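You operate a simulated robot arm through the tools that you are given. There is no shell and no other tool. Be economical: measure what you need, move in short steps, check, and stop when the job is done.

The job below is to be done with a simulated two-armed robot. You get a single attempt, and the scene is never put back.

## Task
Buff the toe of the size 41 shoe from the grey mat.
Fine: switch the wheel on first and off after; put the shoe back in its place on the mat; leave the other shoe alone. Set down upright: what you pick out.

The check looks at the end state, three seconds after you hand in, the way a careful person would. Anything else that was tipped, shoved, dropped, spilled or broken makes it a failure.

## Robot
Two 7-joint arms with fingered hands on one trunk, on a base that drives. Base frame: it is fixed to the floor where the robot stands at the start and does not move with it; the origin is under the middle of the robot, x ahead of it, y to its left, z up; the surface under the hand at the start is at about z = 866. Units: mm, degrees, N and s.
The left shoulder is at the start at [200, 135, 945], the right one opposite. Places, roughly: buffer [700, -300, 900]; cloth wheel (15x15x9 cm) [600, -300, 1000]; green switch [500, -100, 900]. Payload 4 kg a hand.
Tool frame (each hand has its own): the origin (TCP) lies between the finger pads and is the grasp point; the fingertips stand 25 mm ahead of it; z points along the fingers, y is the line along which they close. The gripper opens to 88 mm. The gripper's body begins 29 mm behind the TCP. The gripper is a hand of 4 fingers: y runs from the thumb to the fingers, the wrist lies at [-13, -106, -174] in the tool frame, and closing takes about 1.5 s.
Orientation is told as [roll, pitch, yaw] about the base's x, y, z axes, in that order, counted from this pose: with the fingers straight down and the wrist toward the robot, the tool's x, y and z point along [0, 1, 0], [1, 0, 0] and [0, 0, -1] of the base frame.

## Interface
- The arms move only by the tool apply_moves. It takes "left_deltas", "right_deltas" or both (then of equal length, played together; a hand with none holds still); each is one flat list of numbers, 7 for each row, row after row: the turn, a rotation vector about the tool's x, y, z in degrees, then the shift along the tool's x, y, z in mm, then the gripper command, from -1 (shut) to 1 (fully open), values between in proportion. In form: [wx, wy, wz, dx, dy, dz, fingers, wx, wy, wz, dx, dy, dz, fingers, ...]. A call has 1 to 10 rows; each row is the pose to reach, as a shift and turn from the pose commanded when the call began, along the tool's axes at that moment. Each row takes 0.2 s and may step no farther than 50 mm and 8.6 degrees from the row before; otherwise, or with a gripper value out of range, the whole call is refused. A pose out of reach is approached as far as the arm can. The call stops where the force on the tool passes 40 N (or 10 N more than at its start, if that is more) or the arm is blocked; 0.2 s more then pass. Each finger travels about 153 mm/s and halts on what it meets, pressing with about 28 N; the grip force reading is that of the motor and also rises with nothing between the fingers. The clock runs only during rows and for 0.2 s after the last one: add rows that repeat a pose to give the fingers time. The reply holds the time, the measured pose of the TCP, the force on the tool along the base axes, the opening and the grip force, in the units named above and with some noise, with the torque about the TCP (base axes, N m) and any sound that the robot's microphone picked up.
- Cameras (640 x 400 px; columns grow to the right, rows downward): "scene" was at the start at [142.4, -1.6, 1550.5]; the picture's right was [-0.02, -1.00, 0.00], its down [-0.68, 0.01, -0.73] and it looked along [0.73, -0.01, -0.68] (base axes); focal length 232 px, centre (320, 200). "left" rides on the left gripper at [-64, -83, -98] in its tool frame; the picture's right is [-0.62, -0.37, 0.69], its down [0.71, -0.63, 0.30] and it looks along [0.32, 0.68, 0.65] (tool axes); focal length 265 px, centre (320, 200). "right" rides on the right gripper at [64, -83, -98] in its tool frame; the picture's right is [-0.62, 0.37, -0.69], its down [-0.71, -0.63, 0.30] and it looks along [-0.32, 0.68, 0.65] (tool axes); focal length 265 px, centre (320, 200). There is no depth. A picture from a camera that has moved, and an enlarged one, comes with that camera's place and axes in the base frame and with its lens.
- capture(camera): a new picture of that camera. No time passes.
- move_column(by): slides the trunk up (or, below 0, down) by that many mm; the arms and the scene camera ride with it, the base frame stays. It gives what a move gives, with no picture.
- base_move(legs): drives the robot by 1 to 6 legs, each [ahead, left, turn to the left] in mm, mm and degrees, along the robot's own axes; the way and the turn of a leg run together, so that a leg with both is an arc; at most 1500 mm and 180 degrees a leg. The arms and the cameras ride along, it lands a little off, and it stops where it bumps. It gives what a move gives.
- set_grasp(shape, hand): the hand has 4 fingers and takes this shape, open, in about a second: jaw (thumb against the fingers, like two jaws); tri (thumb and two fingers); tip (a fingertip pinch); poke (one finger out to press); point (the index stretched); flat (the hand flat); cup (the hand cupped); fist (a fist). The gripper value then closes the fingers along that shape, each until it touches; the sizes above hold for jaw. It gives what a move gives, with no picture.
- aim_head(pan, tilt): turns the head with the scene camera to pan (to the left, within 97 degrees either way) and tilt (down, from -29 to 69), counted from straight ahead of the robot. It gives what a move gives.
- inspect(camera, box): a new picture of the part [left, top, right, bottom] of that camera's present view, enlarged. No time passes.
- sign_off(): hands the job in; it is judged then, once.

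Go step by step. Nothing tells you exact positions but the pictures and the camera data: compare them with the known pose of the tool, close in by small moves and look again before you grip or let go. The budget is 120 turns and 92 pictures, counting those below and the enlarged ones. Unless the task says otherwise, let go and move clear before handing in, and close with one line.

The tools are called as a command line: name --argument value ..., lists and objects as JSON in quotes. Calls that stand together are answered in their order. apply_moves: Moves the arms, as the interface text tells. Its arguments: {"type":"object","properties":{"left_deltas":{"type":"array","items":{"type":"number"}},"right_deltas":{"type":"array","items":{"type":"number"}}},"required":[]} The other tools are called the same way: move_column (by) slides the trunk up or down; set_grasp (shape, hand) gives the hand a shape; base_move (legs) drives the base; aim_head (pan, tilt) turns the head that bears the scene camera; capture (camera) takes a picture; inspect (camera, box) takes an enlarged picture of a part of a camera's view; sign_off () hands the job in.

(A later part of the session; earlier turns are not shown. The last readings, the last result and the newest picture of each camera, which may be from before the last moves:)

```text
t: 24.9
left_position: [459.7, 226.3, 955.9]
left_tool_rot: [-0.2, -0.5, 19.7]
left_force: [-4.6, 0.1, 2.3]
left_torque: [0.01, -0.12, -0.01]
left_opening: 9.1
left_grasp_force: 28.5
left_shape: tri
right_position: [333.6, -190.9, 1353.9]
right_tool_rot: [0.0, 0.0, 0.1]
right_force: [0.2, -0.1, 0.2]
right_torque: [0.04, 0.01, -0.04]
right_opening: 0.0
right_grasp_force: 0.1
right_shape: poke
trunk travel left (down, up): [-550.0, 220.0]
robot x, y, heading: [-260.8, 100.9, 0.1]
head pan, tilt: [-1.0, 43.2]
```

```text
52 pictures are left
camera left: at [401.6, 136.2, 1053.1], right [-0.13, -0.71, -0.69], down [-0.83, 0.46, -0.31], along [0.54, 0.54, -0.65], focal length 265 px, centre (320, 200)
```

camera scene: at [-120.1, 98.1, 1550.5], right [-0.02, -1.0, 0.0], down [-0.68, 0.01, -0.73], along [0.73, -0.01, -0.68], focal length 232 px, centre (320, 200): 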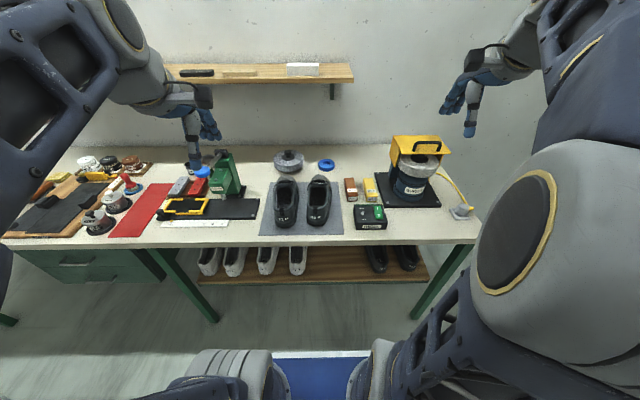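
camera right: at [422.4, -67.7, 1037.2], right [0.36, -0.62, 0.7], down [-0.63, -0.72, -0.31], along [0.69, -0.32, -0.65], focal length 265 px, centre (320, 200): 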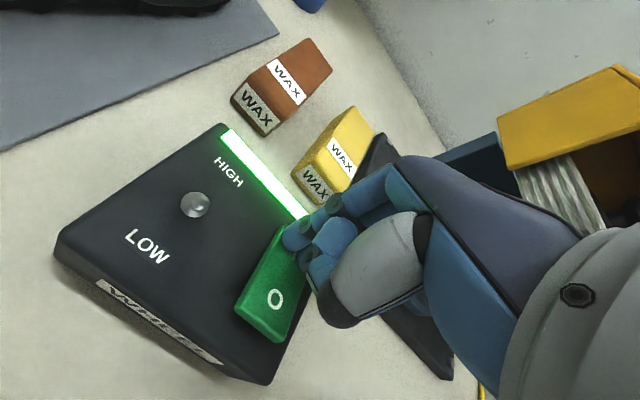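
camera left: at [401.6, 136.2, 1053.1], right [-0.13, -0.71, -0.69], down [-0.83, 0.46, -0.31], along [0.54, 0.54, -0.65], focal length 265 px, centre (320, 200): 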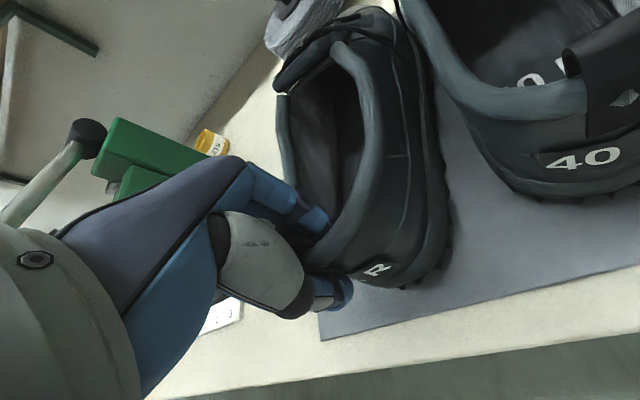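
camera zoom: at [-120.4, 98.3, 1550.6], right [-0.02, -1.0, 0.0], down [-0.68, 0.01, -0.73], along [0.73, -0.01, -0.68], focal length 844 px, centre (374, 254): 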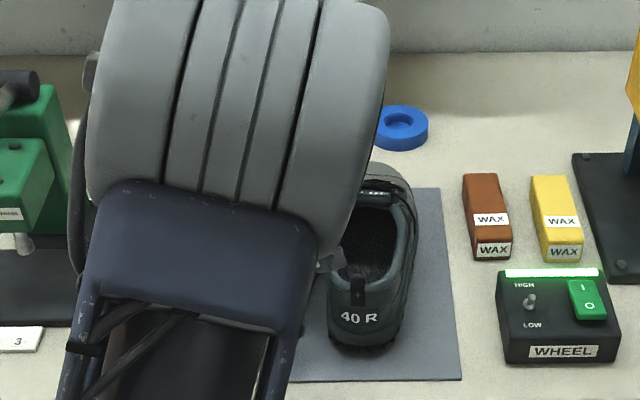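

I redo it with smaller steps: open, then straight up.

apply_moves --left_deltas '[0, 0, 0, 0, 0, 0, -0.3, 0, 0, 0, 0, 0, 0, 0.4, 0, 0, 0, 0, 0, 0, 1, 0, 0, 0, 0, 0, 0, 1, 0, 0, 0, 0, 0, -25, 1, 0, 0, 0, 0, 0, -55, 1, 0, 0, 0, 0, 0, -95, 1, 0, 0, 5, 0, -20, -130, 1, 0, 0, 10, 0, -55, -160, 1, 0, 0, 15, 0, -90, -190, 1]'

inspect --camera "scene" --box '[240, 130, 370, 240]'

capture --camera "left"

```text
t: 27.1
left_position: [372.1, 192.3, 1144.6]
left_tool_rot: [0.0, -0.6, 4.6]
left_force: [-0.4, 0.6, -0.6]
left_torque: [0.0, 0.01, -0.01]
left_opening: 88.0
left_grasp_force: 0.2
left_shape: tri
right_position: [333.1, -192.0, 1352.8]
right_tool_rot: [0.0, -0.1, 0.2]
right_force: [-0.9, 0.2, -0.3]
right_torque: [0.02, 0.02, -0.01]
right_opening: 0.0
right_grasp_force: 0.1
right_shape: poke
trunk travel left (down, up): [-550.0, 220.0]
robot x, y, heading: [-261.6, 101.0, 0.2]
head pan, tilt: [-1.0, 43.2]
```

```text
3.64 times, centred on (305, 185) of scene
camera zoom: at [-119.7, 97.9, 1550.4], right [-0.02, -1.0, 0.0], down [-0.68, 0.01, -0.73], along [0.73, -0.01, -0.68], focal length 844 px, centre (374, 254)
```

zoom: 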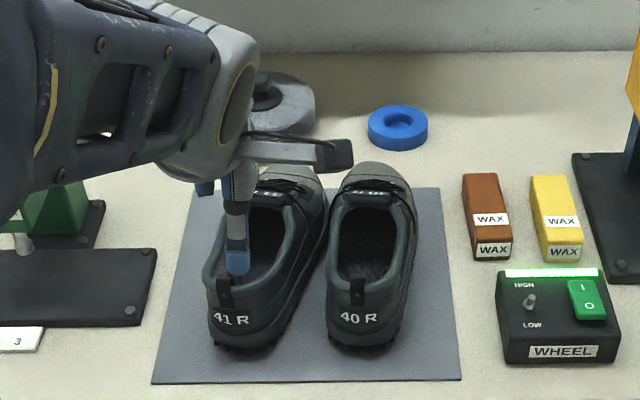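

```text
50 pictures are left
camera left: at [293.3, 122.1, 1241.9], right [-0.31, -0.65, -0.7], down [-0.68, 0.66, -0.31], along [0.66, 0.38, -0.65], focal length 265 px, centre (320, 200)
```

left: 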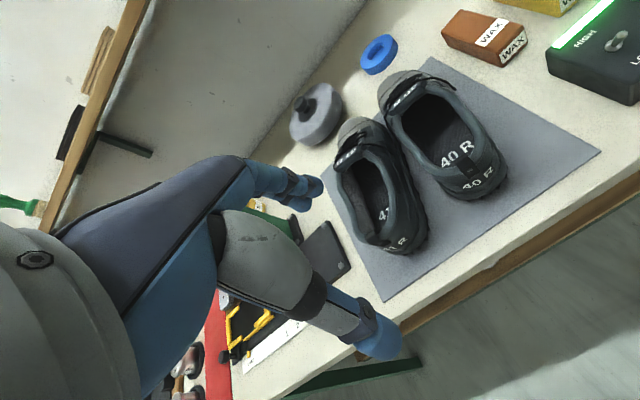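

Shoe 41 now stands about −3° in yaw, heel ~9 mm left of home, and shoe 40 is untouched. Next I take the left collar wall near x ≈ 565 with thumb outside and fingers inside: jaw shape, turned −98°.

set_grasp --hand "left" --shape "jaw"

apply_moves --left_deltas '[0, 0, 8.4, 0, 0, -5, 0.14, 0, 0, 16.8, 0, 0, -10, 0.14, 0, 0, 25.2, 0, 0, -15, 0.14, 0, 0, 33.6, 0, 0, -20, 0.14, 0, 0, 42, 0, 0, -25, 0.14, 0, 0, 50.4, 0, 0, -30, 0.14, 0, 0, 58.8, 0, 0, -35, 0.14, 0, 0, 67.2, 0, 0, -40, 0.14, 0, 0, 75.6, 0, 0, -45, 0.14, 0, 0, 84, 0, 0, -50, 0.14]'

capture --camera "scene"

```text
t: 28.0
left_position: [373.1, 193.9, 1145.6]
left_tool_rot: [0.0, -0.6, 4.7]
left_force: [-0.2, 0.5, 0.7]
left_torque: [0.0, 0.0, 0.01]
left_opening: 87.9
left_grasp_force: 0.1
left_shape: jaw
right_position: [333.4, -191.7, 1353.3]
right_tool_rot: [0.1, -0.1, 0.1]
right_force: [0.1, -0.4, 0.1]
right_torque: [0.02, -0.03, 0.0]
right_opening: 0.0
right_grasp_force: 0.0
right_shape: poke
trunk travel left (down, up): [-550.0, 220.0]
robot x, y, heading: [-264.3, 100.1, -0.2]
head pan, tilt: [-1.0, 43.2]
```

```text
t: 30.2
left_position: [372.3, 196.7, 1196.4]
left_tool_rot: [0.6, -0.1, -79.4]
left_force: [-0.2, -0.4, 0.0]
left_torque: [-0.01, 0.01, 0.0]
left_opening: 50.7
left_grasp_force: 0.0
left_shape: jaw
right_position: [332.5, -191.5, 1353.5]
right_tool_rot: [0.1, 0.0, 0.1]
right_force: [0.5, 0.2, 0.1]
right_torque: [0.01, -0.01, -0.03]
right_opening: 0.0
right_grasp_force: 0.0
right_shape: poke
trunk travel left (down, up): [-550.0, 220.0]
robot x, y, heading: [-255.1, 99.6, -0.0]
head pan, tilt: [-1.0, 43.2]
```

```text
49 pictures are left
camera scene: at [-120.2, 98.3, 1550.5], right [-0.02, -1.0, 0.0], down [-0.68, 0.01, -0.73], along [0.73, -0.01, -0.68], focal length 232 px, centre (320, 200)
```

scene: 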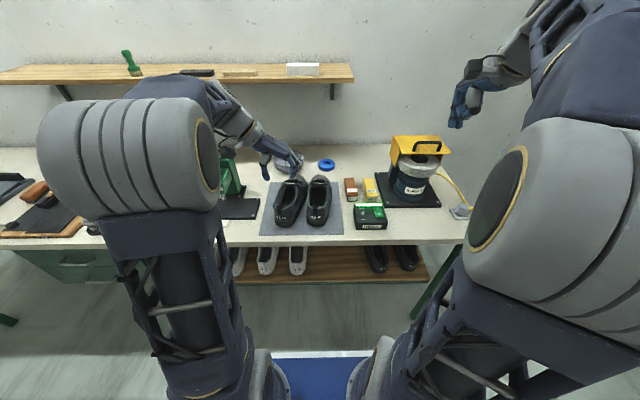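

The turn works. I finish the rotation to about −92° and move above the left wall.

apply_moves --left_deltas '[0, 0, 3, 40, -6, 0, 0.14, 0, 0, 6, 80, -12, 10, 0.14, 0, 0, 9, 120, -17, 25, 0.14, 0, 0, 12.5, 160, -23, 45, 0.14, 0, 0, 12.5, 201, -28, 65, 0.14, 0, 0, 12.5, 201, -28, 85, 0.14, 0, 0, 12.5, 201, -28, 85, 0.14]'

inspect --camera "scene" --box '[240, 130, 370, 240]'

capture --camera "left"

```text
t: 31.8
left_position: [564.5, 260.6, 1111.6]
left_tool_rot: [0.6, 0.1, -91.8]
left_force: [-0.1, -0.3, 0.2]
left_torque: [0.0, -0.01, -0.01]
left_opening: 50.8
left_grasp_force: 0.1
left_shape: jaw
left hand out of reach, approached as far as the arm can: row 5
right_position: [331.9, -191.9, 1353.4]
right_tool_rot: [0.0, -0.1, 0.2]
right_force: [-0.1, -0.6, 0.4]
right_torque: [0.01, 0.0, -0.03]
right_opening: 0.0
right_grasp_force: 0.1
right_shape: poke
trunk travel left (down, up): [-550.0, 220.0]
robot x, y, heading: [-264.1, 100.8, 0.6]
head pan, tilt: [-1.0, 43.2]
```

```text
3.64 times, centred on (305, 185) of scene
camera zoom: at [-120.1, 98.3, 1550.5], right [-0.02, -1.0, 0.0], down [-0.68, 0.01, -0.73], along [0.73, -0.01, -0.68], focal length 844 px, centre (374, 254)
```

zoom: 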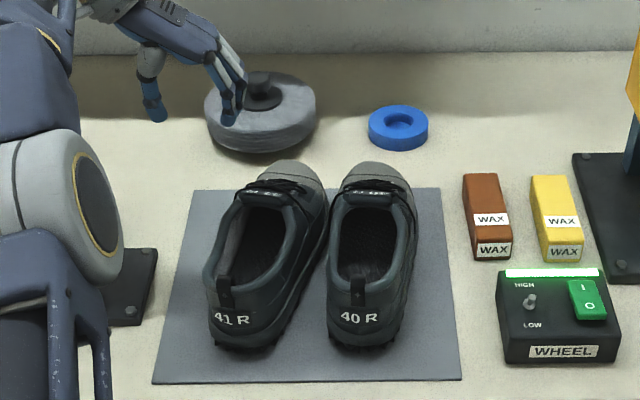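

```text
47 pictures are left
camera left: at [503.0, 346.0, 1208.8], right [-0.6, 0.39, -0.7], down [0.74, 0.61, -0.3], along [0.31, -0.69, -0.65], focal length 265 px, centre (320, 200)
```

left: 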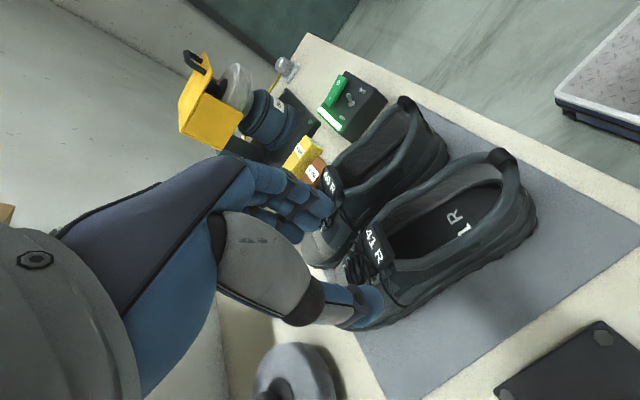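

The left collar rim is at ≈ (560, 255), z ≈ 943, and the shoe's yaw is ≈ −11°. I turn to −98° and come down to 45 mm above the rim.

apply_moves --left_deltas '[0, 0, 3, 2, 3, 30, 0.14, 0, 0, 6, 2, 5, 60, 0.14, 0, 0, 6, 2, 5, 90, 0.14, 0, 0, 6, 2, 5, 112, 0.14, 0, 0, 6, 2, 5, 122, 0.14, 0, 0, 6, 2, 5, 122, 0.14]'

inspect --camera "scene" --box '[250, 140, 340, 230]'

capture --camera "left"

```text
t: 33.2
left_position: [570.3, 253.1, 999.3]
left_tool_rot: [1.7, -0.2, -97.8]
left_force: [-4.4, 1.7, 19.3]
left_torque: [-0.66, -0.29, -0.15]
left_opening: 49.9
left_grasp_force: 0.1
left_shape: jaw
right_position: [332.9, -191.7, 1354.1]
right_tool_rot: [0.0, 0.0, 0.1]
right_force: [-0.3, 0.7, -0.3]
right_torque: [0.01, -0.03, 0.0]
right_opening: 0.0
right_grasp_force: 0.0
right_shape: poke
trunk travel left (down, up): [-550.0, 220.0]
robot x, y, heading: [-266.3, 96.4, -0.1]
head pan, tilt: [-1.0, 43.2]
stopped in row 6 (left hand): the force on the tool passed its limit at 45 N (the readings are from after the stop); the commanded pose is now the measured one
```

```text
4.44 times, centred on (295, 185) of scene
camera zoom: at [-121.0, 98.2, 1550.5], right [-0.02, -1.0, 0.0], down [-0.68, 0.01, -0.73], along [0.73, -0.01, -0.68], focal length 1032 px, centre (431, 267)
```

zoom: 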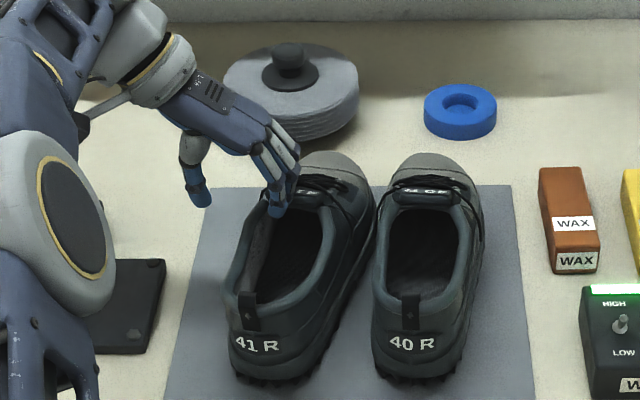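

```text
45 pictures are left
camera left: at [515.4, 344.2, 1094.6], right [-0.54, 0.44, -0.71], down [0.8, 0.52, -0.29], along [0.25, -0.73, -0.64], focal length 265 px, centre (320, 200)
```

left: 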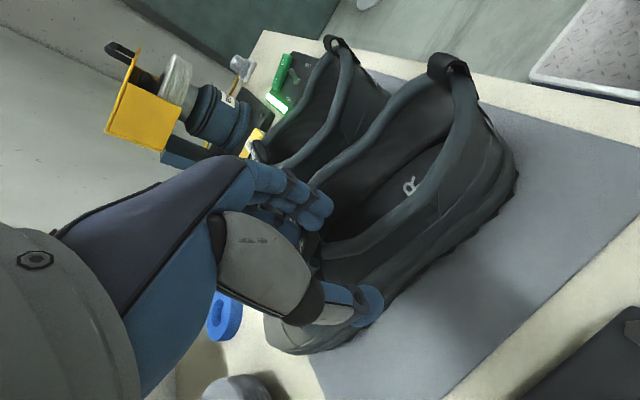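

The fingers met the tongue; the shoe did not shift. I back up and look closely at the tongue, which sits near the centre of mass.

apply_moves --left_deltas '[0, 0, 0, 0, 0, -25, 0.14, 0, 0, 0, -20, -10, -60, 0.14, 0, 0, 0, -40, -25, -90, 0.14, 0, 0, 0, -60, -40, -100, 0.14]'

inspect --camera "left" --box '[280, 120, 560, 345]'

inspect --camera "scene" --box '[265, 160, 345, 230]'

```text
t: 34.2
left_position: [512.7, 299.4, 1094.0]
left_tool_rot: [1.3, -0.1, -98.0]
left_force: [0.2, 0.1, 0.3]
left_torque: [-0.02, 0.03, 0.0]
left_opening: 50.6
left_grasp_force: 0.1
left_shape: jaw
right_position: [333.6, -192.1, 1353.4]
right_tool_rot: [0.1, 0.0, 0.2]
right_force: [0.0, -0.1, -0.3]
right_torque: [-0.01, 0.03, -0.04]
right_opening: 0.0
right_grasp_force: 0.1
right_shape: poke
trunk travel left (down, up): [-550.0, 220.0]
robot x, y, heading: [-263.6, 99.6, 0.1]
head pan, tilt: [-1.0, 43.2]
```

```text
1.78 times, centred on (420, 232) of left
camera zoom: at [458.6, 391.1, 1189.7], right [-0.55, 0.45, -0.71], down [0.8, 0.52, -0.29], along [0.24, -0.73, -0.64], focal length 472 px, centre (142, 142)
```

zoom: 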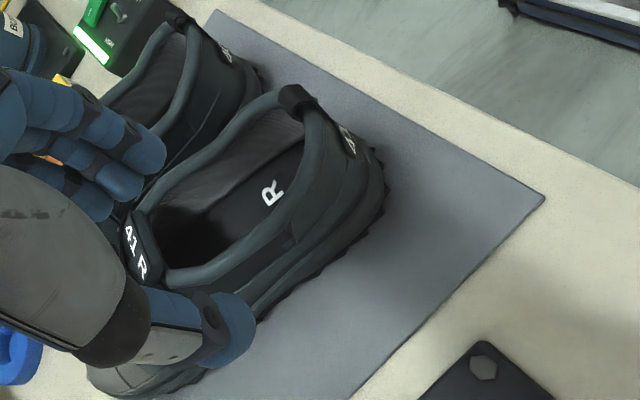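

```text
5.71 times, centred on (305, 195) of scene
camera zoom: at [-119.8, 98.0, 1550.5], right [-0.02, -1.0, 0.0], down [-0.68, 0.01, -0.73], along [0.73, -0.01, -0.68], focal length 1327 px, centre (406, 229)
```

zoom: 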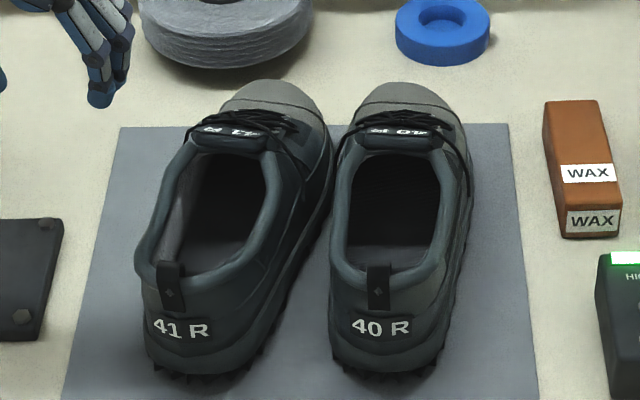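

The tongue is a padded tab, awkward to grip. I take the left wall a bit further back, around (545, 256), where the fingers clear the tongue.

apply_moves --left_deltas '[0, 0, 0, 20, 20, 10, 0.14, 0, 0, 0, 38, 38, 40, 0.14, 0, 0, 0, 38, 38, 75, 0.14, 0, 0, 0, 38, 38, 100, 0.14, 0, 0, 0, 38, 38, 110, 0.14, 0, 0, 0, 38, 38, 110, 0.14]'

inspect --camera "scene" --box '[250, 140, 340, 230]'

inspect --camera "left" --box '[200, 120, 520, 370]'

```text
t: 35.6
left_position: [548.7, 259.1, 984.7]
left_tool_rot: [1.4, 0.0, -97.8]
left_force: [-0.5, -0.2, 1.0]
left_torque: [0.01, -0.01, -0.02]
left_opening: 50.4
left_grasp_force: 0.1
left_shape: jaw
right_position: [332.8, -192.2, 1353.1]
right_tool_rot: [-0.1, 0.0, 0.1]
right_force: [0.5, 0.2, 1.2]
right_torque: [0.01, 0.01, 0.0]
right_opening: 0.1
right_grasp_force: 0.0
right_shape: poke
trunk travel left (down, up): [-550.0, 220.0]
robot x, y, heading: [-263.1, 100.9, 0.0]
head pan, tilt: [-1.0, 43.2]
```

```text
4.44 times, centred on (295, 185) of scene
camera zoom: at [-120.1, 98.2, 1550.5], right [-0.02, -1.0, 0.0], down [-0.68, 0.01, -0.73], along [0.73, -0.01, -0.68], focal length 1032 px, centre (431, 267)
```

zoom: 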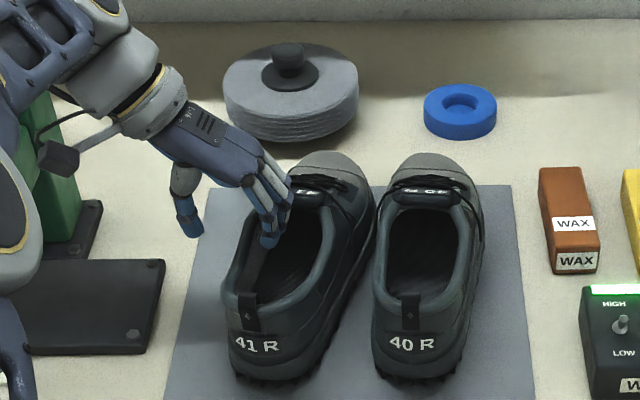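

```text
1.60 times, centred on (360, 245) of left
camera zoom: at [493.7, 349.9, 1080.3], right [-0.55, 0.45, -0.71], down [0.8, 0.53, -0.29], along [0.24, -0.72, -0.64], focal length 425 px, centre (256, 128)
```

zoom: 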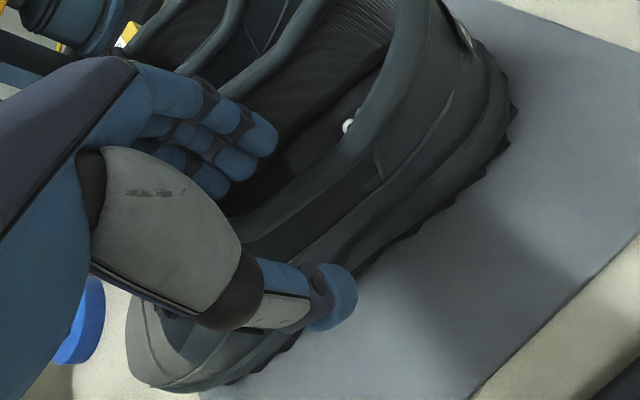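

Fingers are over the opening and the thumb is outside the wall. I lower 50 mm in steps.

apply_moves --left_deltas '[0, 0, 0, -3, 3, 12, 0.14, 0, 0, 0, -3, 3, 24, 0.14, 0, 0, 0, -3, 3, 34, 0.14, 0, 0, 0, -3, 3, 42, 0.14, 0, 0, 0, -3, 3, 50, 0.14, 0, 0, 0, -3, 3, 50, 0.14]'

inspect --camera "left" --box '[200, 120, 520, 370]'

```text
t: 37.0
left_position: [545.8, 254.9, 934.7]
left_tool_rot: [1.3, 0.0, -97.7]
left_force: [0.6, 0.6, -0.8]
left_torque: [0.03, 0.0, -0.01]
left_opening: 50.5
left_grasp_force: 0.0
left_shape: jaw
right_position: [334.1, -191.9, 1353.9]
right_tool_rot: [0.0, 0.0, 0.1]
right_force: [-0.5, -0.2, 0.1]
right_torque: [-0.05, -0.03, 0.0]
right_opening: 0.3
right_grasp_force: 0.1
right_shape: poke
trunk travel left (down, up): [-550.0, 220.0]
robot x, y, heading: [-262.5, 101.7, -0.0]
head pan, tilt: [-1.0, 43.2]
```

```text
1.60 times, centred on (360, 245) of left
camera zoom: at [492.0, 347.2, 1030.6], right [-0.55, 0.45, -0.71], down [0.8, 0.53, -0.29], along [0.24, -0.72, -0.64], focal length 425 px, centre (256, 128)
```

zoom: 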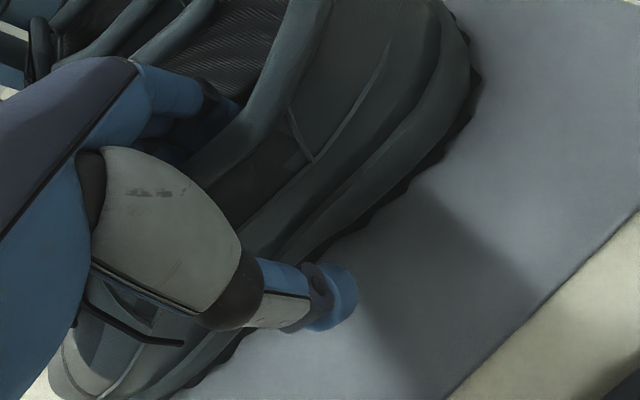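

No contact on the way down; the wall lies between thumb and fingers. I close.

apply_moves --left_deltas '[0, 0, 0, 0, 0, 0, -0.2, 0, 0, 0, 0, 0, 0, -0.5, 0, 0, 0, 0, 0, 0, -0.8, 0, 0, 0, 0, 0, 0, -1, 0, 0, 0, 0, 0, 0, -1, 0, 0, 0, 0, 0, 0, -1, 0, 0, 0, 0, 0, 0, -1]'

inspect --camera "scene" --box '[250, 140, 340, 230]'

```text
t: 38.6
left_position: [545.8, 255.5, 935.5]
left_tool_rot: [1.2, -0.1, -97.8]
left_force: [-0.6, -0.2, 0.6]
left_torque: [0.0, 0.03, -0.09]
left_opening: 3.8
left_grasp_force: 27.7
left_shape: jaw
right_position: [333.0, -191.9, 1353.8]
right_tool_rot: [-0.1, 0.1, 0.1]
right_force: [0.1, -0.3, -1.2]
right_torque: [0.0, 0.01, -0.02]
right_opening: 0.0
right_grasp_force: 0.1
right_shape: poke
trunk travel left (down, up): [-550.0, 220.0]
robot x, y, heading: [-263.3, 97.1, 0.1]
head pan, tilt: [-1.0, 43.2]
```

```text
4.44 times, centred on (295, 185) of scene
camera zoom: at [-120.0, 98.3, 1550.5], right [-0.02, -1.0, 0.0], down [-0.68, 0.01, -0.73], along [0.73, -0.01, -0.68], focal length 1032 px, centre (431, 267)
```

zoom: 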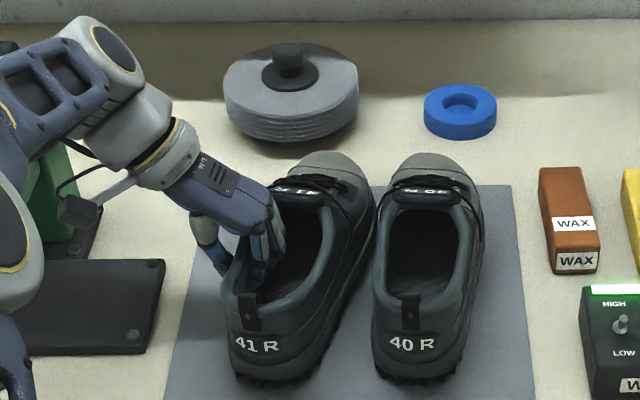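

The grip closed on the thin wall. I lift, drifting left away from shoe 40, and check for sag.

apply_moves --left_deltas '[0, 0, 0, 0, -4, -5, -1, 0, 0, 0, 0, -10, -15, -1, 0, 0, 0, 0, -15, -30, -1, 0, 0, 0, 0, -20, -45, -1, 0, 0, 0, 0, -20, -60, -1, 0, 0, 0, 0, -20, -60, -1, 0, 0, 0, 0, -20, -60, -1]'

inspect --camera "scene" --box '[240, 120, 350, 230]'

capture --camera "left"

```text
t: 40.2
left_position: [549.5, 274.1, 994.2]
left_tool_rot: [1.3, -0.2, -97.8]
left_force: [0.0, 0.5, -4.3]
left_torque: [0.14, 0.19, -0.03]
left_opening: 4.0
left_grasp_force: 27.9
left_shape: jaw
right_position: [332.7, -191.3, 1353.4]
right_tool_rot: [0.0, 0.0, 0.2]
right_force: [-0.4, 0.2, 0.1]
right_torque: [0.0, -0.01, -0.01]
right_opening: 0.0
right_grasp_force: 0.1
right_shape: poke
trunk travel left (down, up): [-550.0, 220.0]
robot x, y, heading: [-262.4, 99.8, 0.2]
head pan, tilt: [-1.0, 43.2]
```

```text
3.64 times, centred on (295, 175) of scene
camera zoom: at [-119.9, 98.3, 1550.5], right [-0.02, -1.0, 0.0], down [-0.68, 0.01, -0.73], along [0.73, -0.01, -0.68], focal length 844 px, centre (411, 291)
```

zoom: 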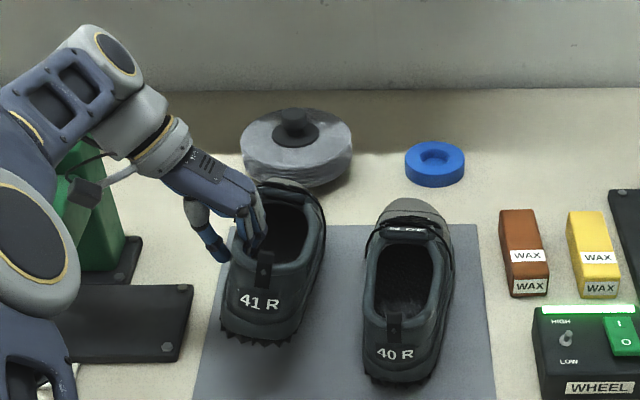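

```text
37 pictures are left
camera left: at [494.6, 366.9, 1090.3], right [-0.55, 0.45, -0.71], down [0.8, 0.53, -0.29], along [0.24, -0.72, -0.64], focal length 265 px, centre (320, 200)
```

left: 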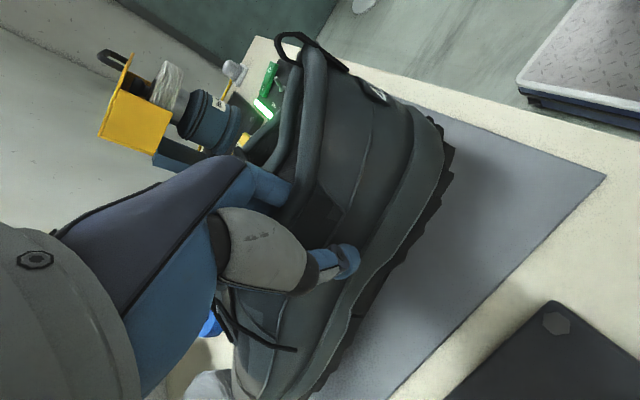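

The shoe is held well with about 10° nose-down (4.3 N). I raise it by lifting the trunk 120 mm.

move_column --by 120

capture --camera "scene"

```text
t: 41.7
left_position: [550.1, 273.4, 1114.6]
left_tool_rot: [1.2, -0.1, -97.8]
left_force: [-0.5, 0.3, -3.3]
left_torque: [0.12, 0.2, -0.01]
left_opening: 3.8
left_grasp_force: 27.9
left_shape: jaw
right_position: [333.6, -192.0, 1472.6]
right_tool_rot: [-0.1, 0.0, 0.1]
right_force: [-1.3, 0.2, 0.2]
right_torque: [0.01, 0.01, 0.0]
right_opening: 0.0
right_grasp_force: 0.0
right_shape: poke
trunk travel left (down, up): [-670.0, 100.0]
robot x, y, heading: [-264.4, 98.7, -0.2]
head pan, tilt: [-1.0, 43.2]
```

```text
36 pictures are left
camera scene: at [-119.9, 98.3, 1670.4], right [-0.02, -1.0, 0.0], down [-0.68, 0.01, -0.73], along [0.73, -0.01, -0.68], focal length 232 px, centre (320, 200)
```

scene: 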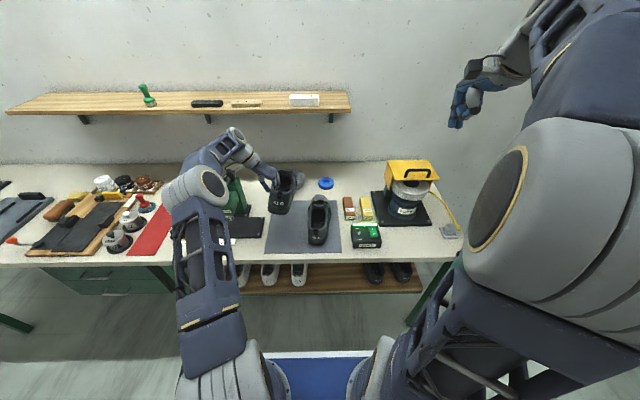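

The shoe hangs steady. I drive back 222 mm, then right 519 mm, so the toe ends ~60 mm in front of the wheel.

base_move --legs '[[-222, 0, 0], [0, -519, 0]]'

capture --camera "scene"

capture --camera "left"

```text
t: 46.0
left_position: [327.4, -245.0, 1113.8]
left_tool_rot: [1.2, -0.1, -98.0]
left_force: [0.4, -0.1, -4.0]
left_torque: [0.16, 0.19, -0.01]
left_opening: 3.9
left_grasp_force: 28.4
left_shape: jaw
right_position: [111.7, -710.7, 1473.5]
right_tool_rot: [0.1, 0.0, 0.0]
right_force: [-0.6, -0.2, -0.1]
right_torque: [-0.01, -0.01, -0.01]
right_opening: 0.0
right_grasp_force: 0.0
right_shape: poke
trunk travel left (down, up): [-670.0, 100.0]
robot x, y, heading: [-484.8, -416.3, 0.1]
head pan, tilt: [-1.0, 43.2]
```

```text
35 pictures are left
camera scene: at [-341.6, -419.8, 1670.5], right [-0.02, -1.0, 0.0], down [-0.68, 0.01, -0.73], along [0.73, -0.01, -0.68], focal length 232 px, centre (320, 200)
```

scene: 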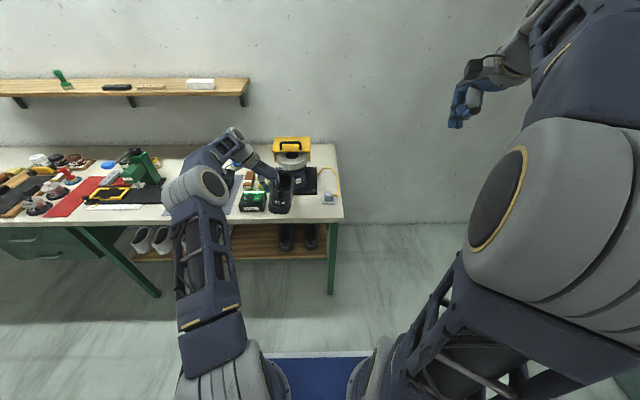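

```text
34 pictures are left
camera left: at [273.5, -152.4, 1210.2], right [-0.55, 0.45, -0.71], down [0.8, 0.52, -0.29], along [0.24, -0.73, -0.64], focal length 265 px, centre (320, 200)
```

left: 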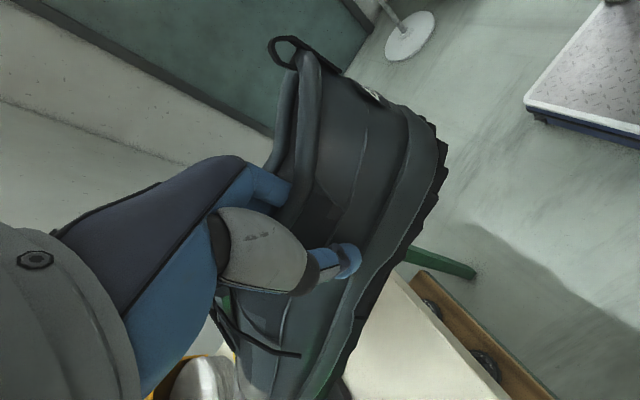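

inspect --camera "scene" --box '[230, 130, 330, 220]'

inspect --camera "left" --box '[130, 250, 430, 400]'

```text
4.44 times, centred on (280, 175) of scene
camera zoom: at [-341.6, -419.8, 1670.5], right [-0.02, -1.0, 0.0], down [-0.68, 0.01, -0.73], along [0.73, -0.01, -0.68], focal length 1032 px, centre (498, 311)
```

zoom: 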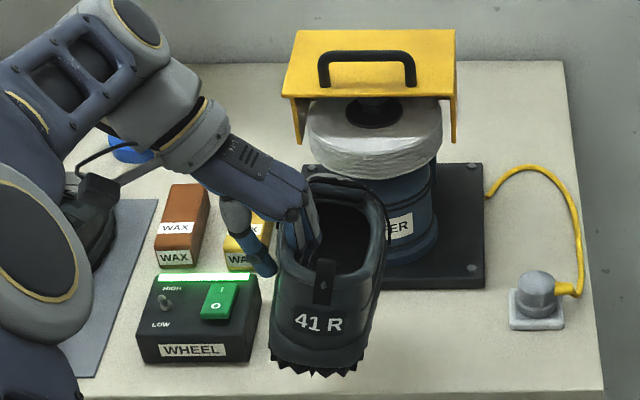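

```text
2.13 times, centred on (280, 325) of left
camera zoom: at [273.5, -152.4, 1210.2], right [-0.55, 0.45, -0.71], down [0.8, 0.52, -0.29], along [0.24, -0.73, -0.64], focal length 566 px, centre (405, -67)
```

zoom: 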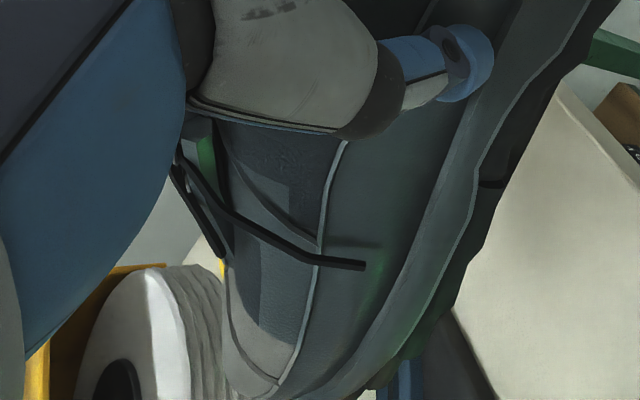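

The toe is at about (507, −293, 1029), 14° nose-down, well in line with the wheel rim (front x ≈ 579, z 1009–1055). I drive 45 mm closer, then look.

base_move --legs '[[45, 0, 0]]'

inspect --camera "left" --box '[130, 250, 430, 400]'

inspect --camera "scene" --box '[230, 130, 330, 220]'

```text
t: 46.9
left_position: [374.3, -245.3, 1113.6]
left_tool_rot: [1.3, -0.1, -98.0]
left_force: [-0.1, 0.4, -4.8]
left_torque: [0.09, 0.21, -0.02]
left_opening: 3.6
left_grasp_force: 27.7
left_shape: jaw
right_position: [155.3, -711.3, 1474.4]
right_tool_rot: [0.0, 0.0, -0.1]
right_force: [-0.1, -0.3, 0.1]
right_torque: [0.0, 0.0, 0.03]
right_opening: 0.1
right_grasp_force: 0.2
right_shape: poke
trunk travel left (down, up): [-670.0, 100.0]
robot x, y, heading: [-434.7, -420.1, 0.1]
head pan, tilt: [-1.0, 43.2]
```

```text
2.13 times, centred on (280, 325) of left
camera zoom: at [318.4, -152.8, 1210.1], right [-0.55, 0.45, -0.71], down [0.8, 0.52, -0.29], along [0.24, -0.73, -0.64], focal length 566 px, centre (405, -67)
```

zoom: 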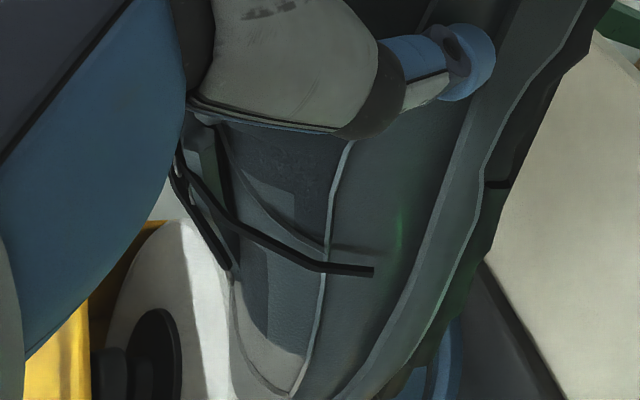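

```text
4.44 times, centred on (280, 175) of scene
camera zoom: at [-296.8, -419.9, 1670.5], right [-0.02, -1.0, 0.0], down [-0.68, 0.01, -0.73], along [0.73, -0.01, -0.68], focal length 1032 px, centre (498, 311)
```

zoom: 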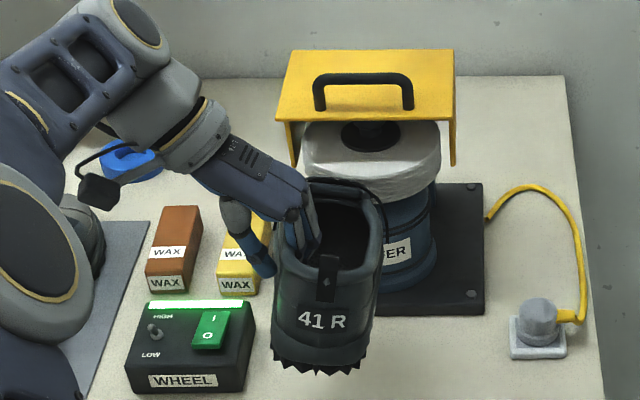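

Toe and wheel are lined up, with about 25 mm to go. I advance the arm slowly and read the force.

apply_moves --left_deltas '[0, 0, 0, 8, -1.1, 0, -1, 0, 0, 0, 14, -2, 0, -1, 0, 0, 0, 18, -2.5, 0, -1, 0, 0, 0, 22, -3.1, 0, -1]'

```text
t: 47.9
left_position: [394.5, -244.9, 1114.9]
left_tool_rot: [1.3, -0.2, -98.0]
left_force: [-1.2, 0.2, -3.6]
left_torque: [0.1, 0.28, -0.06]
left_opening: 3.8
left_grasp_force: 28.2
left_shape: jaw
right_position: [156.2, -710.2, 1473.3]
right_tool_rot: [0.0, 0.0, 0.0]
right_force: [-0.4, -0.4, -0.9]
right_torque: [0.0, -0.02, 0.04]
right_opening: 0.3
right_grasp_force: 0.1
right_shape: poke
trunk travel left (down, up): [-670.0, 100.0]
robot x, y, heading: [-439.8, -418.2, -0.0]
head pan, tilt: [-1.0, 43.2]
```

apply_moves --left_deltas '[0, 0, 0, 3, -0.4, 0, -1, 0, 0, 0, 6, -0.8, 0, -1, 0, 0, 0, 8, -1.1, 0, -1]'

inspect --camera "left" --box '[130, 250, 430, 400]'

```text
t: 48.7
left_position: [402.6, -244.4, 1113.9]
left_tool_rot: [1.3, -0.1, -97.9]
left_force: [-3.0, 0.0, -4.9]
left_torque: [0.14, 0.33, 0.0]
left_opening: 3.7
left_grasp_force: 27.9
left_shape: jaw
right_position: [156.0, -710.9, 1473.2]
right_tool_rot: [0.0, 0.0, -0.1]
right_force: [0.2, 0.3, 0.0]
right_torque: [-0.02, 0.02, 0.0]
right_opening: 0.1
right_grasp_force: 0.0
right_shape: poke
trunk travel left (down, up): [-670.0, 100.0]
robot x, y, heading: [-439.4, -422.3, 0.0]
head pan, tilt: [-1.0, 43.2]
```

```text
2.13 times, centred on (280, 325) of left
camera zoom: at [348.0, -152.2, 1210.6], right [-0.55, 0.45, -0.71], down [0.8, 0.52, -0.29], along [0.24, -0.72, -0.64], focal length 566 px, centre (405, -67)
```

zoom: 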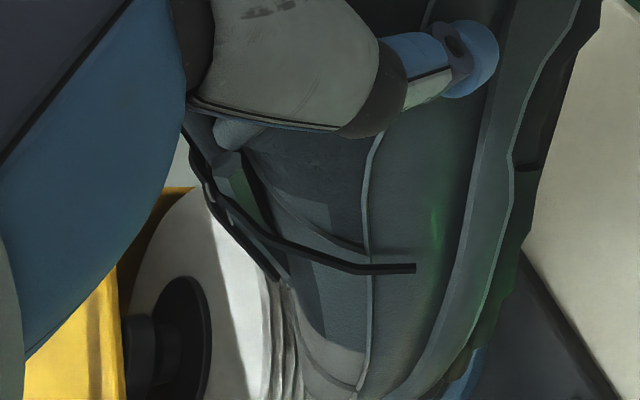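

Contact: −3 N along x, toe cap against the cloth rim. I hold it there for 2 s.

apply_moves --left_deltas '[0, 0, 0, 1, 0, 0, -1, 0, 0, 0, 1, 0, 0, -1, 0, 0, 0, 1, 0, 0, -1, 0, 0, 0, 1, 0, 0, -1, 0, 0, 0, 1, 0, 0, -1, 0, 0, 0, 1, 0, 0, -1, 0, 0, 0, 1, 0, 0, -1, 0, 0, 0, 1, 0, 0, -1, 0, 0, 0, 1, 0, 0, -1, 0, 0, 0, 1, 0, 0, -1]'

capture --camera "left"

```text
t: 50.9
left_position: [403.1, -245.3, 1113.9]
left_tool_rot: [1.3, -0.1, -97.9]
left_force: [0.2, -0.2, -3.4]
left_torque: [0.11, 0.16, 0.02]
left_opening: 3.7
left_grasp_force: 28.1
left_shape: jaw
right_position: [156.2, -710.9, 1472.9]
right_tool_rot: [0.1, 0.0, 0.0]
right_force: [0.8, 1.0, 0.6]
right_torque: [-0.02, 0.02, -0.01]
right_opening: 0.0
right_grasp_force: 0.1
right_shape: poke
trunk travel left (down, up): [-670.0, 100.0]
robot x, y, heading: [-437.4, -415.6, -0.1]
head pan, tilt: [-1.0, 43.2]
```

```text
28 pictures are left
camera left: at [348.1, -152.9, 1210.4], right [-0.55, 0.45, -0.71], down [0.8, 0.52, -0.29], along [0.24, -0.72, -0.65], focal length 265 px, centre (320, 200)
```

left: 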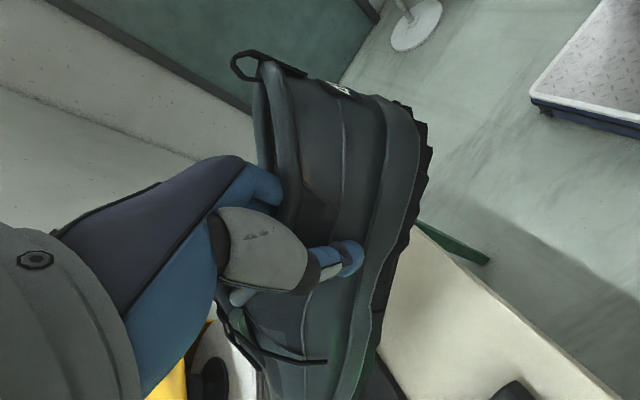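

The push turned the shoe further nose-down (~26°) and contact was lost; the hold was too short to trust. I back off, level the shoe by tilting the hand 24°, lower so the toe meets the rim level, and press again.

apply_moves --left_deltas '[0, 0, 0, -20, 2.8, 0, -1, 0, 0, 0, -40, 5.6, 0, -1, 0, 0, 0, -60, 8.4, 0, -1, 0, 6, 0, -60, 8.4, 0, -1, 0, 12, 0, -60, 8.4, 6, -1, 0, 18, 0, -60, 8.4, 18, -1, 0, 24, 0, -60, 8.4, 30, -1, 0, 24, 0, -60, 8.4, 36, -1, 0, 24, 0, -60, 8.4, 36, -1]'

capture --camera "left"

inspect --camera "scene" --box '[230, 130, 330, 220]'

```text
t: 52.9
left_position: [344.8, -246.4, 1078.0]
left_tool_rot: [25.5, -0.1, -97.9]
left_force: [-0.9, 0.3, -4.8]
left_torque: [0.12, 0.19, 0.04]
left_opening: 3.6
left_grasp_force: 28.0
left_shape: jaw
right_position: [155.2, -710.1, 1473.4]
right_tool_rot: [0.0, 0.1, -0.1]
right_force: [0.5, -0.4, -0.2]
right_torque: [-0.03, 0.0, 0.0]
right_opening: 0.1
right_grasp_force: 0.0
right_shape: poke
trunk travel left (down, up): [-670.0, 100.0]
robot x, y, heading: [-440.8, -420.5, -0.0]
head pan, tilt: [-1.0, 43.2]
```

```text
27 pictures are left
camera left: at [256.7, -149.0, 1138.1], right [-0.21, 0.4, -0.89], down [0.86, 0.52, 0.03], along [0.47, -0.76, -0.45], focal length 265 px, centre (320, 200)
```

left: 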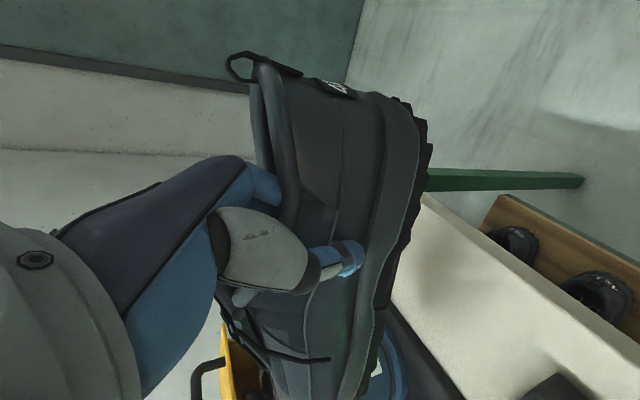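

```text
4.44 times, centred on (280, 175) of scene
camera zoom: at [-296.6, -419.9, 1670.5], right [-0.02, -1.0, 0.0], down [-0.68, 0.01, -0.73], along [0.73, -0.01, -0.68], focal length 1032 px, centre (498, 311)
```

zoom: 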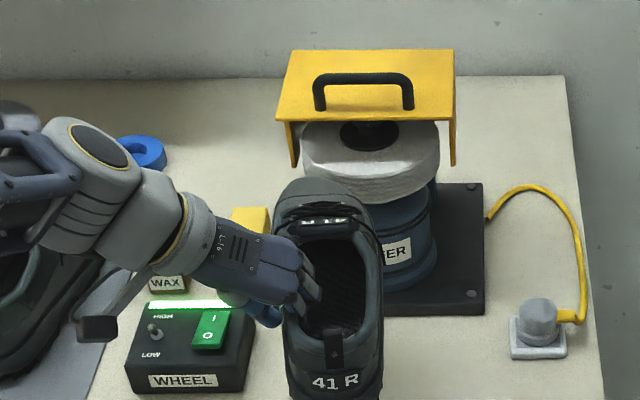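

The shoe is level now, toe at ≈ (537, −255, 1040), pointing slightly left. I shift right 38 mm and forward 20 mm so the toe faces the wheel's centre.

apply_moves --left_deltas '[0, 0, 0, 0, 15, 0, -1, 0, 0, 0, 5, 30, 2, -1, 0, 0, 0, 14, 35, 6, -1, 0, 0, 0, 23, 35, 10, -1]'

inspect --camera "scene" --box '[230, 130, 330, 220]'

```text
t: 53.9
left_position: [365.3, -282.8, 1079.6]
left_tool_rot: [25.3, -0.2, -98.0]
left_force: [0.2, 0.9, -4.0]
left_torque: [0.12, 0.2, 0.02]
left_opening: 3.9
left_grasp_force: 28.0
left_shape: jaw
right_position: [156.5, -710.8, 1473.1]
right_tool_rot: [0.0, 0.0, 0.0]
right_force: [0.0, -0.3, -0.1]
right_torque: [0.0, 0.01, -0.01]
right_opening: 0.2
right_grasp_force: 0.0
right_shape: poke
trunk travel left (down, up): [-670.0, 100.0]
robot x, y, heading: [-437.5, -416.2, 0.0]
head pan, tilt: [-1.0, 43.2]
```

```text
4.44 times, centred on (280, 175) of scene
camera zoom: at [-296.7, -419.8, 1670.5], right [-0.02, -1.0, 0.0], down [-0.68, 0.01, -0.73], along [0.73, -0.01, -0.68], focal length 1032 px, centre (498, 311)
```

zoom: 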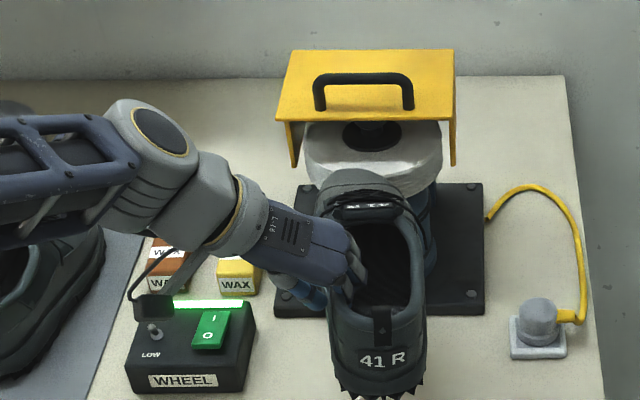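

Well centred. I advance in small steps.

apply_moves --left_deltas '[0, 0, 0, 6.4, -1, 2.8, -1, 0, 0, 0, 12.8, -2, 5.7, -1, 0, 0, 0, 16.5, -2.5, 7.3, -1, 0, 0, 0, 18.3, -2.8, 8.1, -1]'

```text
t: 54.9
left_position: [385.4, -282.6, 1079.0]
left_tool_rot: [25.2, -0.1, -98.1]
left_force: [-1.3, -0.5, -3.6]
left_torque: [0.15, 0.34, -0.16]
left_opening: 3.9
left_grasp_force: 27.8
left_shape: jaw
right_position: [155.5, -710.6, 1473.2]
right_tool_rot: [0.0, 0.0, -0.1]
right_force: [0.6, 0.2, 0.3]
right_torque: [-0.03, -0.01, 0.02]
right_opening: 0.1
right_grasp_force: 0.2
right_shape: poke
trunk travel left (down, up): [-670.0, 100.0]
robot x, y, heading: [-436.7, -419.8, 0.1]
head pan, tilt: [-1.0, 43.2]
```

Contact has begun (torque rises). I add 3 mm and hold.

apply_moves --left_deltas '[0, 0, 0, 1.4, -0.2, 0.6, -1, 0, 0, 0, 2.7, -0.4, 1.2, -1, 0, 0, 0, 2.7, -0.4, 1.2, -1, 0, 0, 0, 2.7, -0.4, 1.2, -1, 0, 0, 0, 2.7, -0.4, 1.2, -1, 0, 0, 0, 2.7, -0.4, 1.2, -1]'

inspect --camera "scene" --box '[230, 130, 330, 220]'

```text
t: 56.3
left_position: [386.9, -283.6, 1078.4]
left_tool_rot: [25.3, -0.1, -98.1]
left_force: [-1.0, -0.9, -3.2]
left_torque: [0.13, 0.28, -0.21]
left_opening: 3.6
left_grasp_force: 27.9
left_shape: jaw
right_position: [156.3, -711.0, 1472.6]
right_tool_rot: [0.1, 0.0, -0.1]
right_force: [0.8, -0.1, 0.0]
right_torque: [0.01, 0.02, 0.02]
right_opening: 0.4
right_grasp_force: 0.1
right_shape: poke
trunk travel left (down, up): [-670.0, 100.0]
robot x, y, heading: [-437.2, -411.8, 0.1]
head pan, tilt: [-1.0, 43.2]
```

```text
4.44 times, centred on (280, 175) of scene
camera zoom: at [-296.6, -419.9, 1670.5], right [-0.02, -1.0, 0.0], down [-0.68, 0.01, -0.73], along [0.73, -0.01, -0.68], focal length 1032 px, centre (498, 311)
```

zoom: 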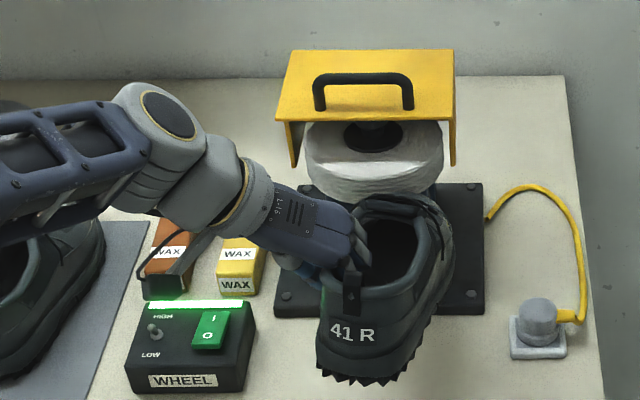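

The wheel dragged the toe aside, so contact was real. I back off and look at the toe for a change.

apply_moves --left_deltas '[0, 0, 0, -18, 3, -8, -1, 0, 0, 0, -36, 6, -16, -1, 0, 0, 0, -54, 8, -24, -1, 0, 0, 0, -72, 10, -32, -1, 0, 7, 0, -72, 10, -32, -1, 0, 14, 0, -72, 10, -32, -1, 0, 20, 0, -72, 10, -32, -1, 0, 20, 0, -72, 10, -32, -1]'

inspect --camera "scene" --box '[230, 130, 330, 220]'

capture --camera "left"

```text
t: 58.1
left_position: [309.2, -281.1, 1077.6]
left_tool_rot: [45.4, -0.1, -97.9]
left_force: [-0.4, -0.4, -3.9]
left_torque: [0.15, 0.26, 0.01]
left_opening: 3.6
left_grasp_force: 27.6
left_shape: jaw
right_position: [156.2, -710.3, 1474.1]
right_tool_rot: [0.0, 0.0, -0.1]
right_force: [-0.4, -0.6, 0.1]
right_torque: [0.0, 0.02, 0.01]
right_opening: 0.0
right_grasp_force: 0.0
right_shape: poke
trunk travel left (down, up): [-670.0, 100.0]
robot x, y, heading: [-439.1, -417.3, -0.2]
head pan, tilt: [-1.0, 43.2]
```

```text
4.44 times, centred on (280, 175) of scene
camera zoom: at [-296.6, -419.9, 1670.5], right [-0.02, -1.0, 0.0], down [-0.68, 0.01, -0.73], along [0.73, -0.01, -0.68], focal length 1032 px, centre (498, 311)
```

zoom: 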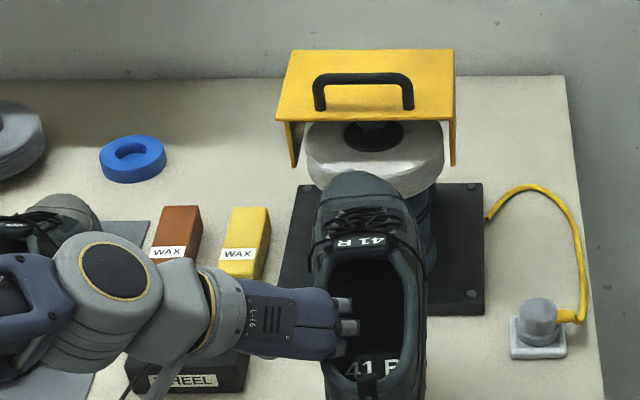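

```text
22 pictures are left
camera left: at [205.8, -182.9, 1099.7], right [0.11, 0.35, -0.93], down [0.8, 0.53, 0.29], along [0.59, -0.77, -0.23], focal length 265 px, centre (320, 200)
```

left: 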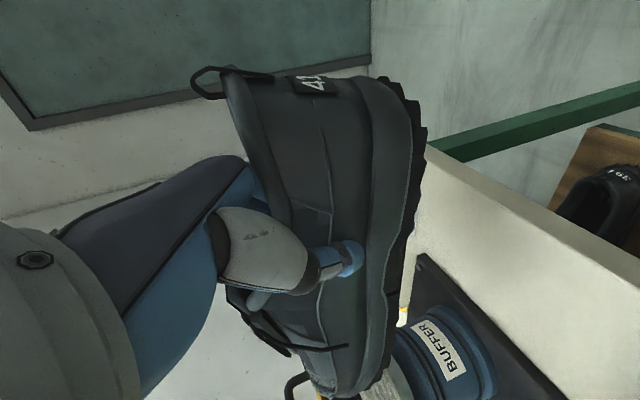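

inspect --camera "scene" --box '[290, 160, 335, 190]'

```text
13.33 times, centred on (312, 175) of scene
camera zoom: at [-296.6, -419.9, 1670.5], right [-0.02, -1.0, 0.0], down [-0.68, 0.01, -0.73], along [0.73, -0.01, -0.68], focal length 3096 px, centre (420, 533)
```

zoom: 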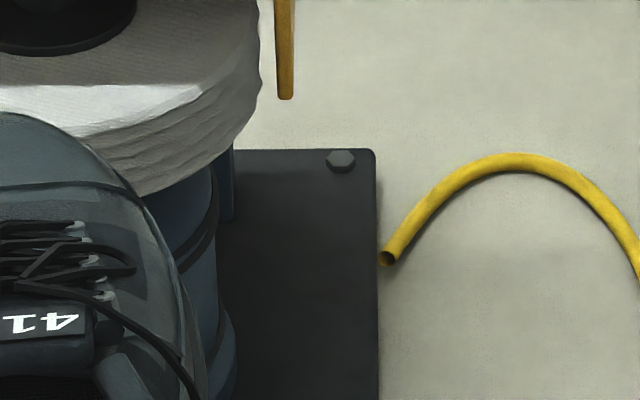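

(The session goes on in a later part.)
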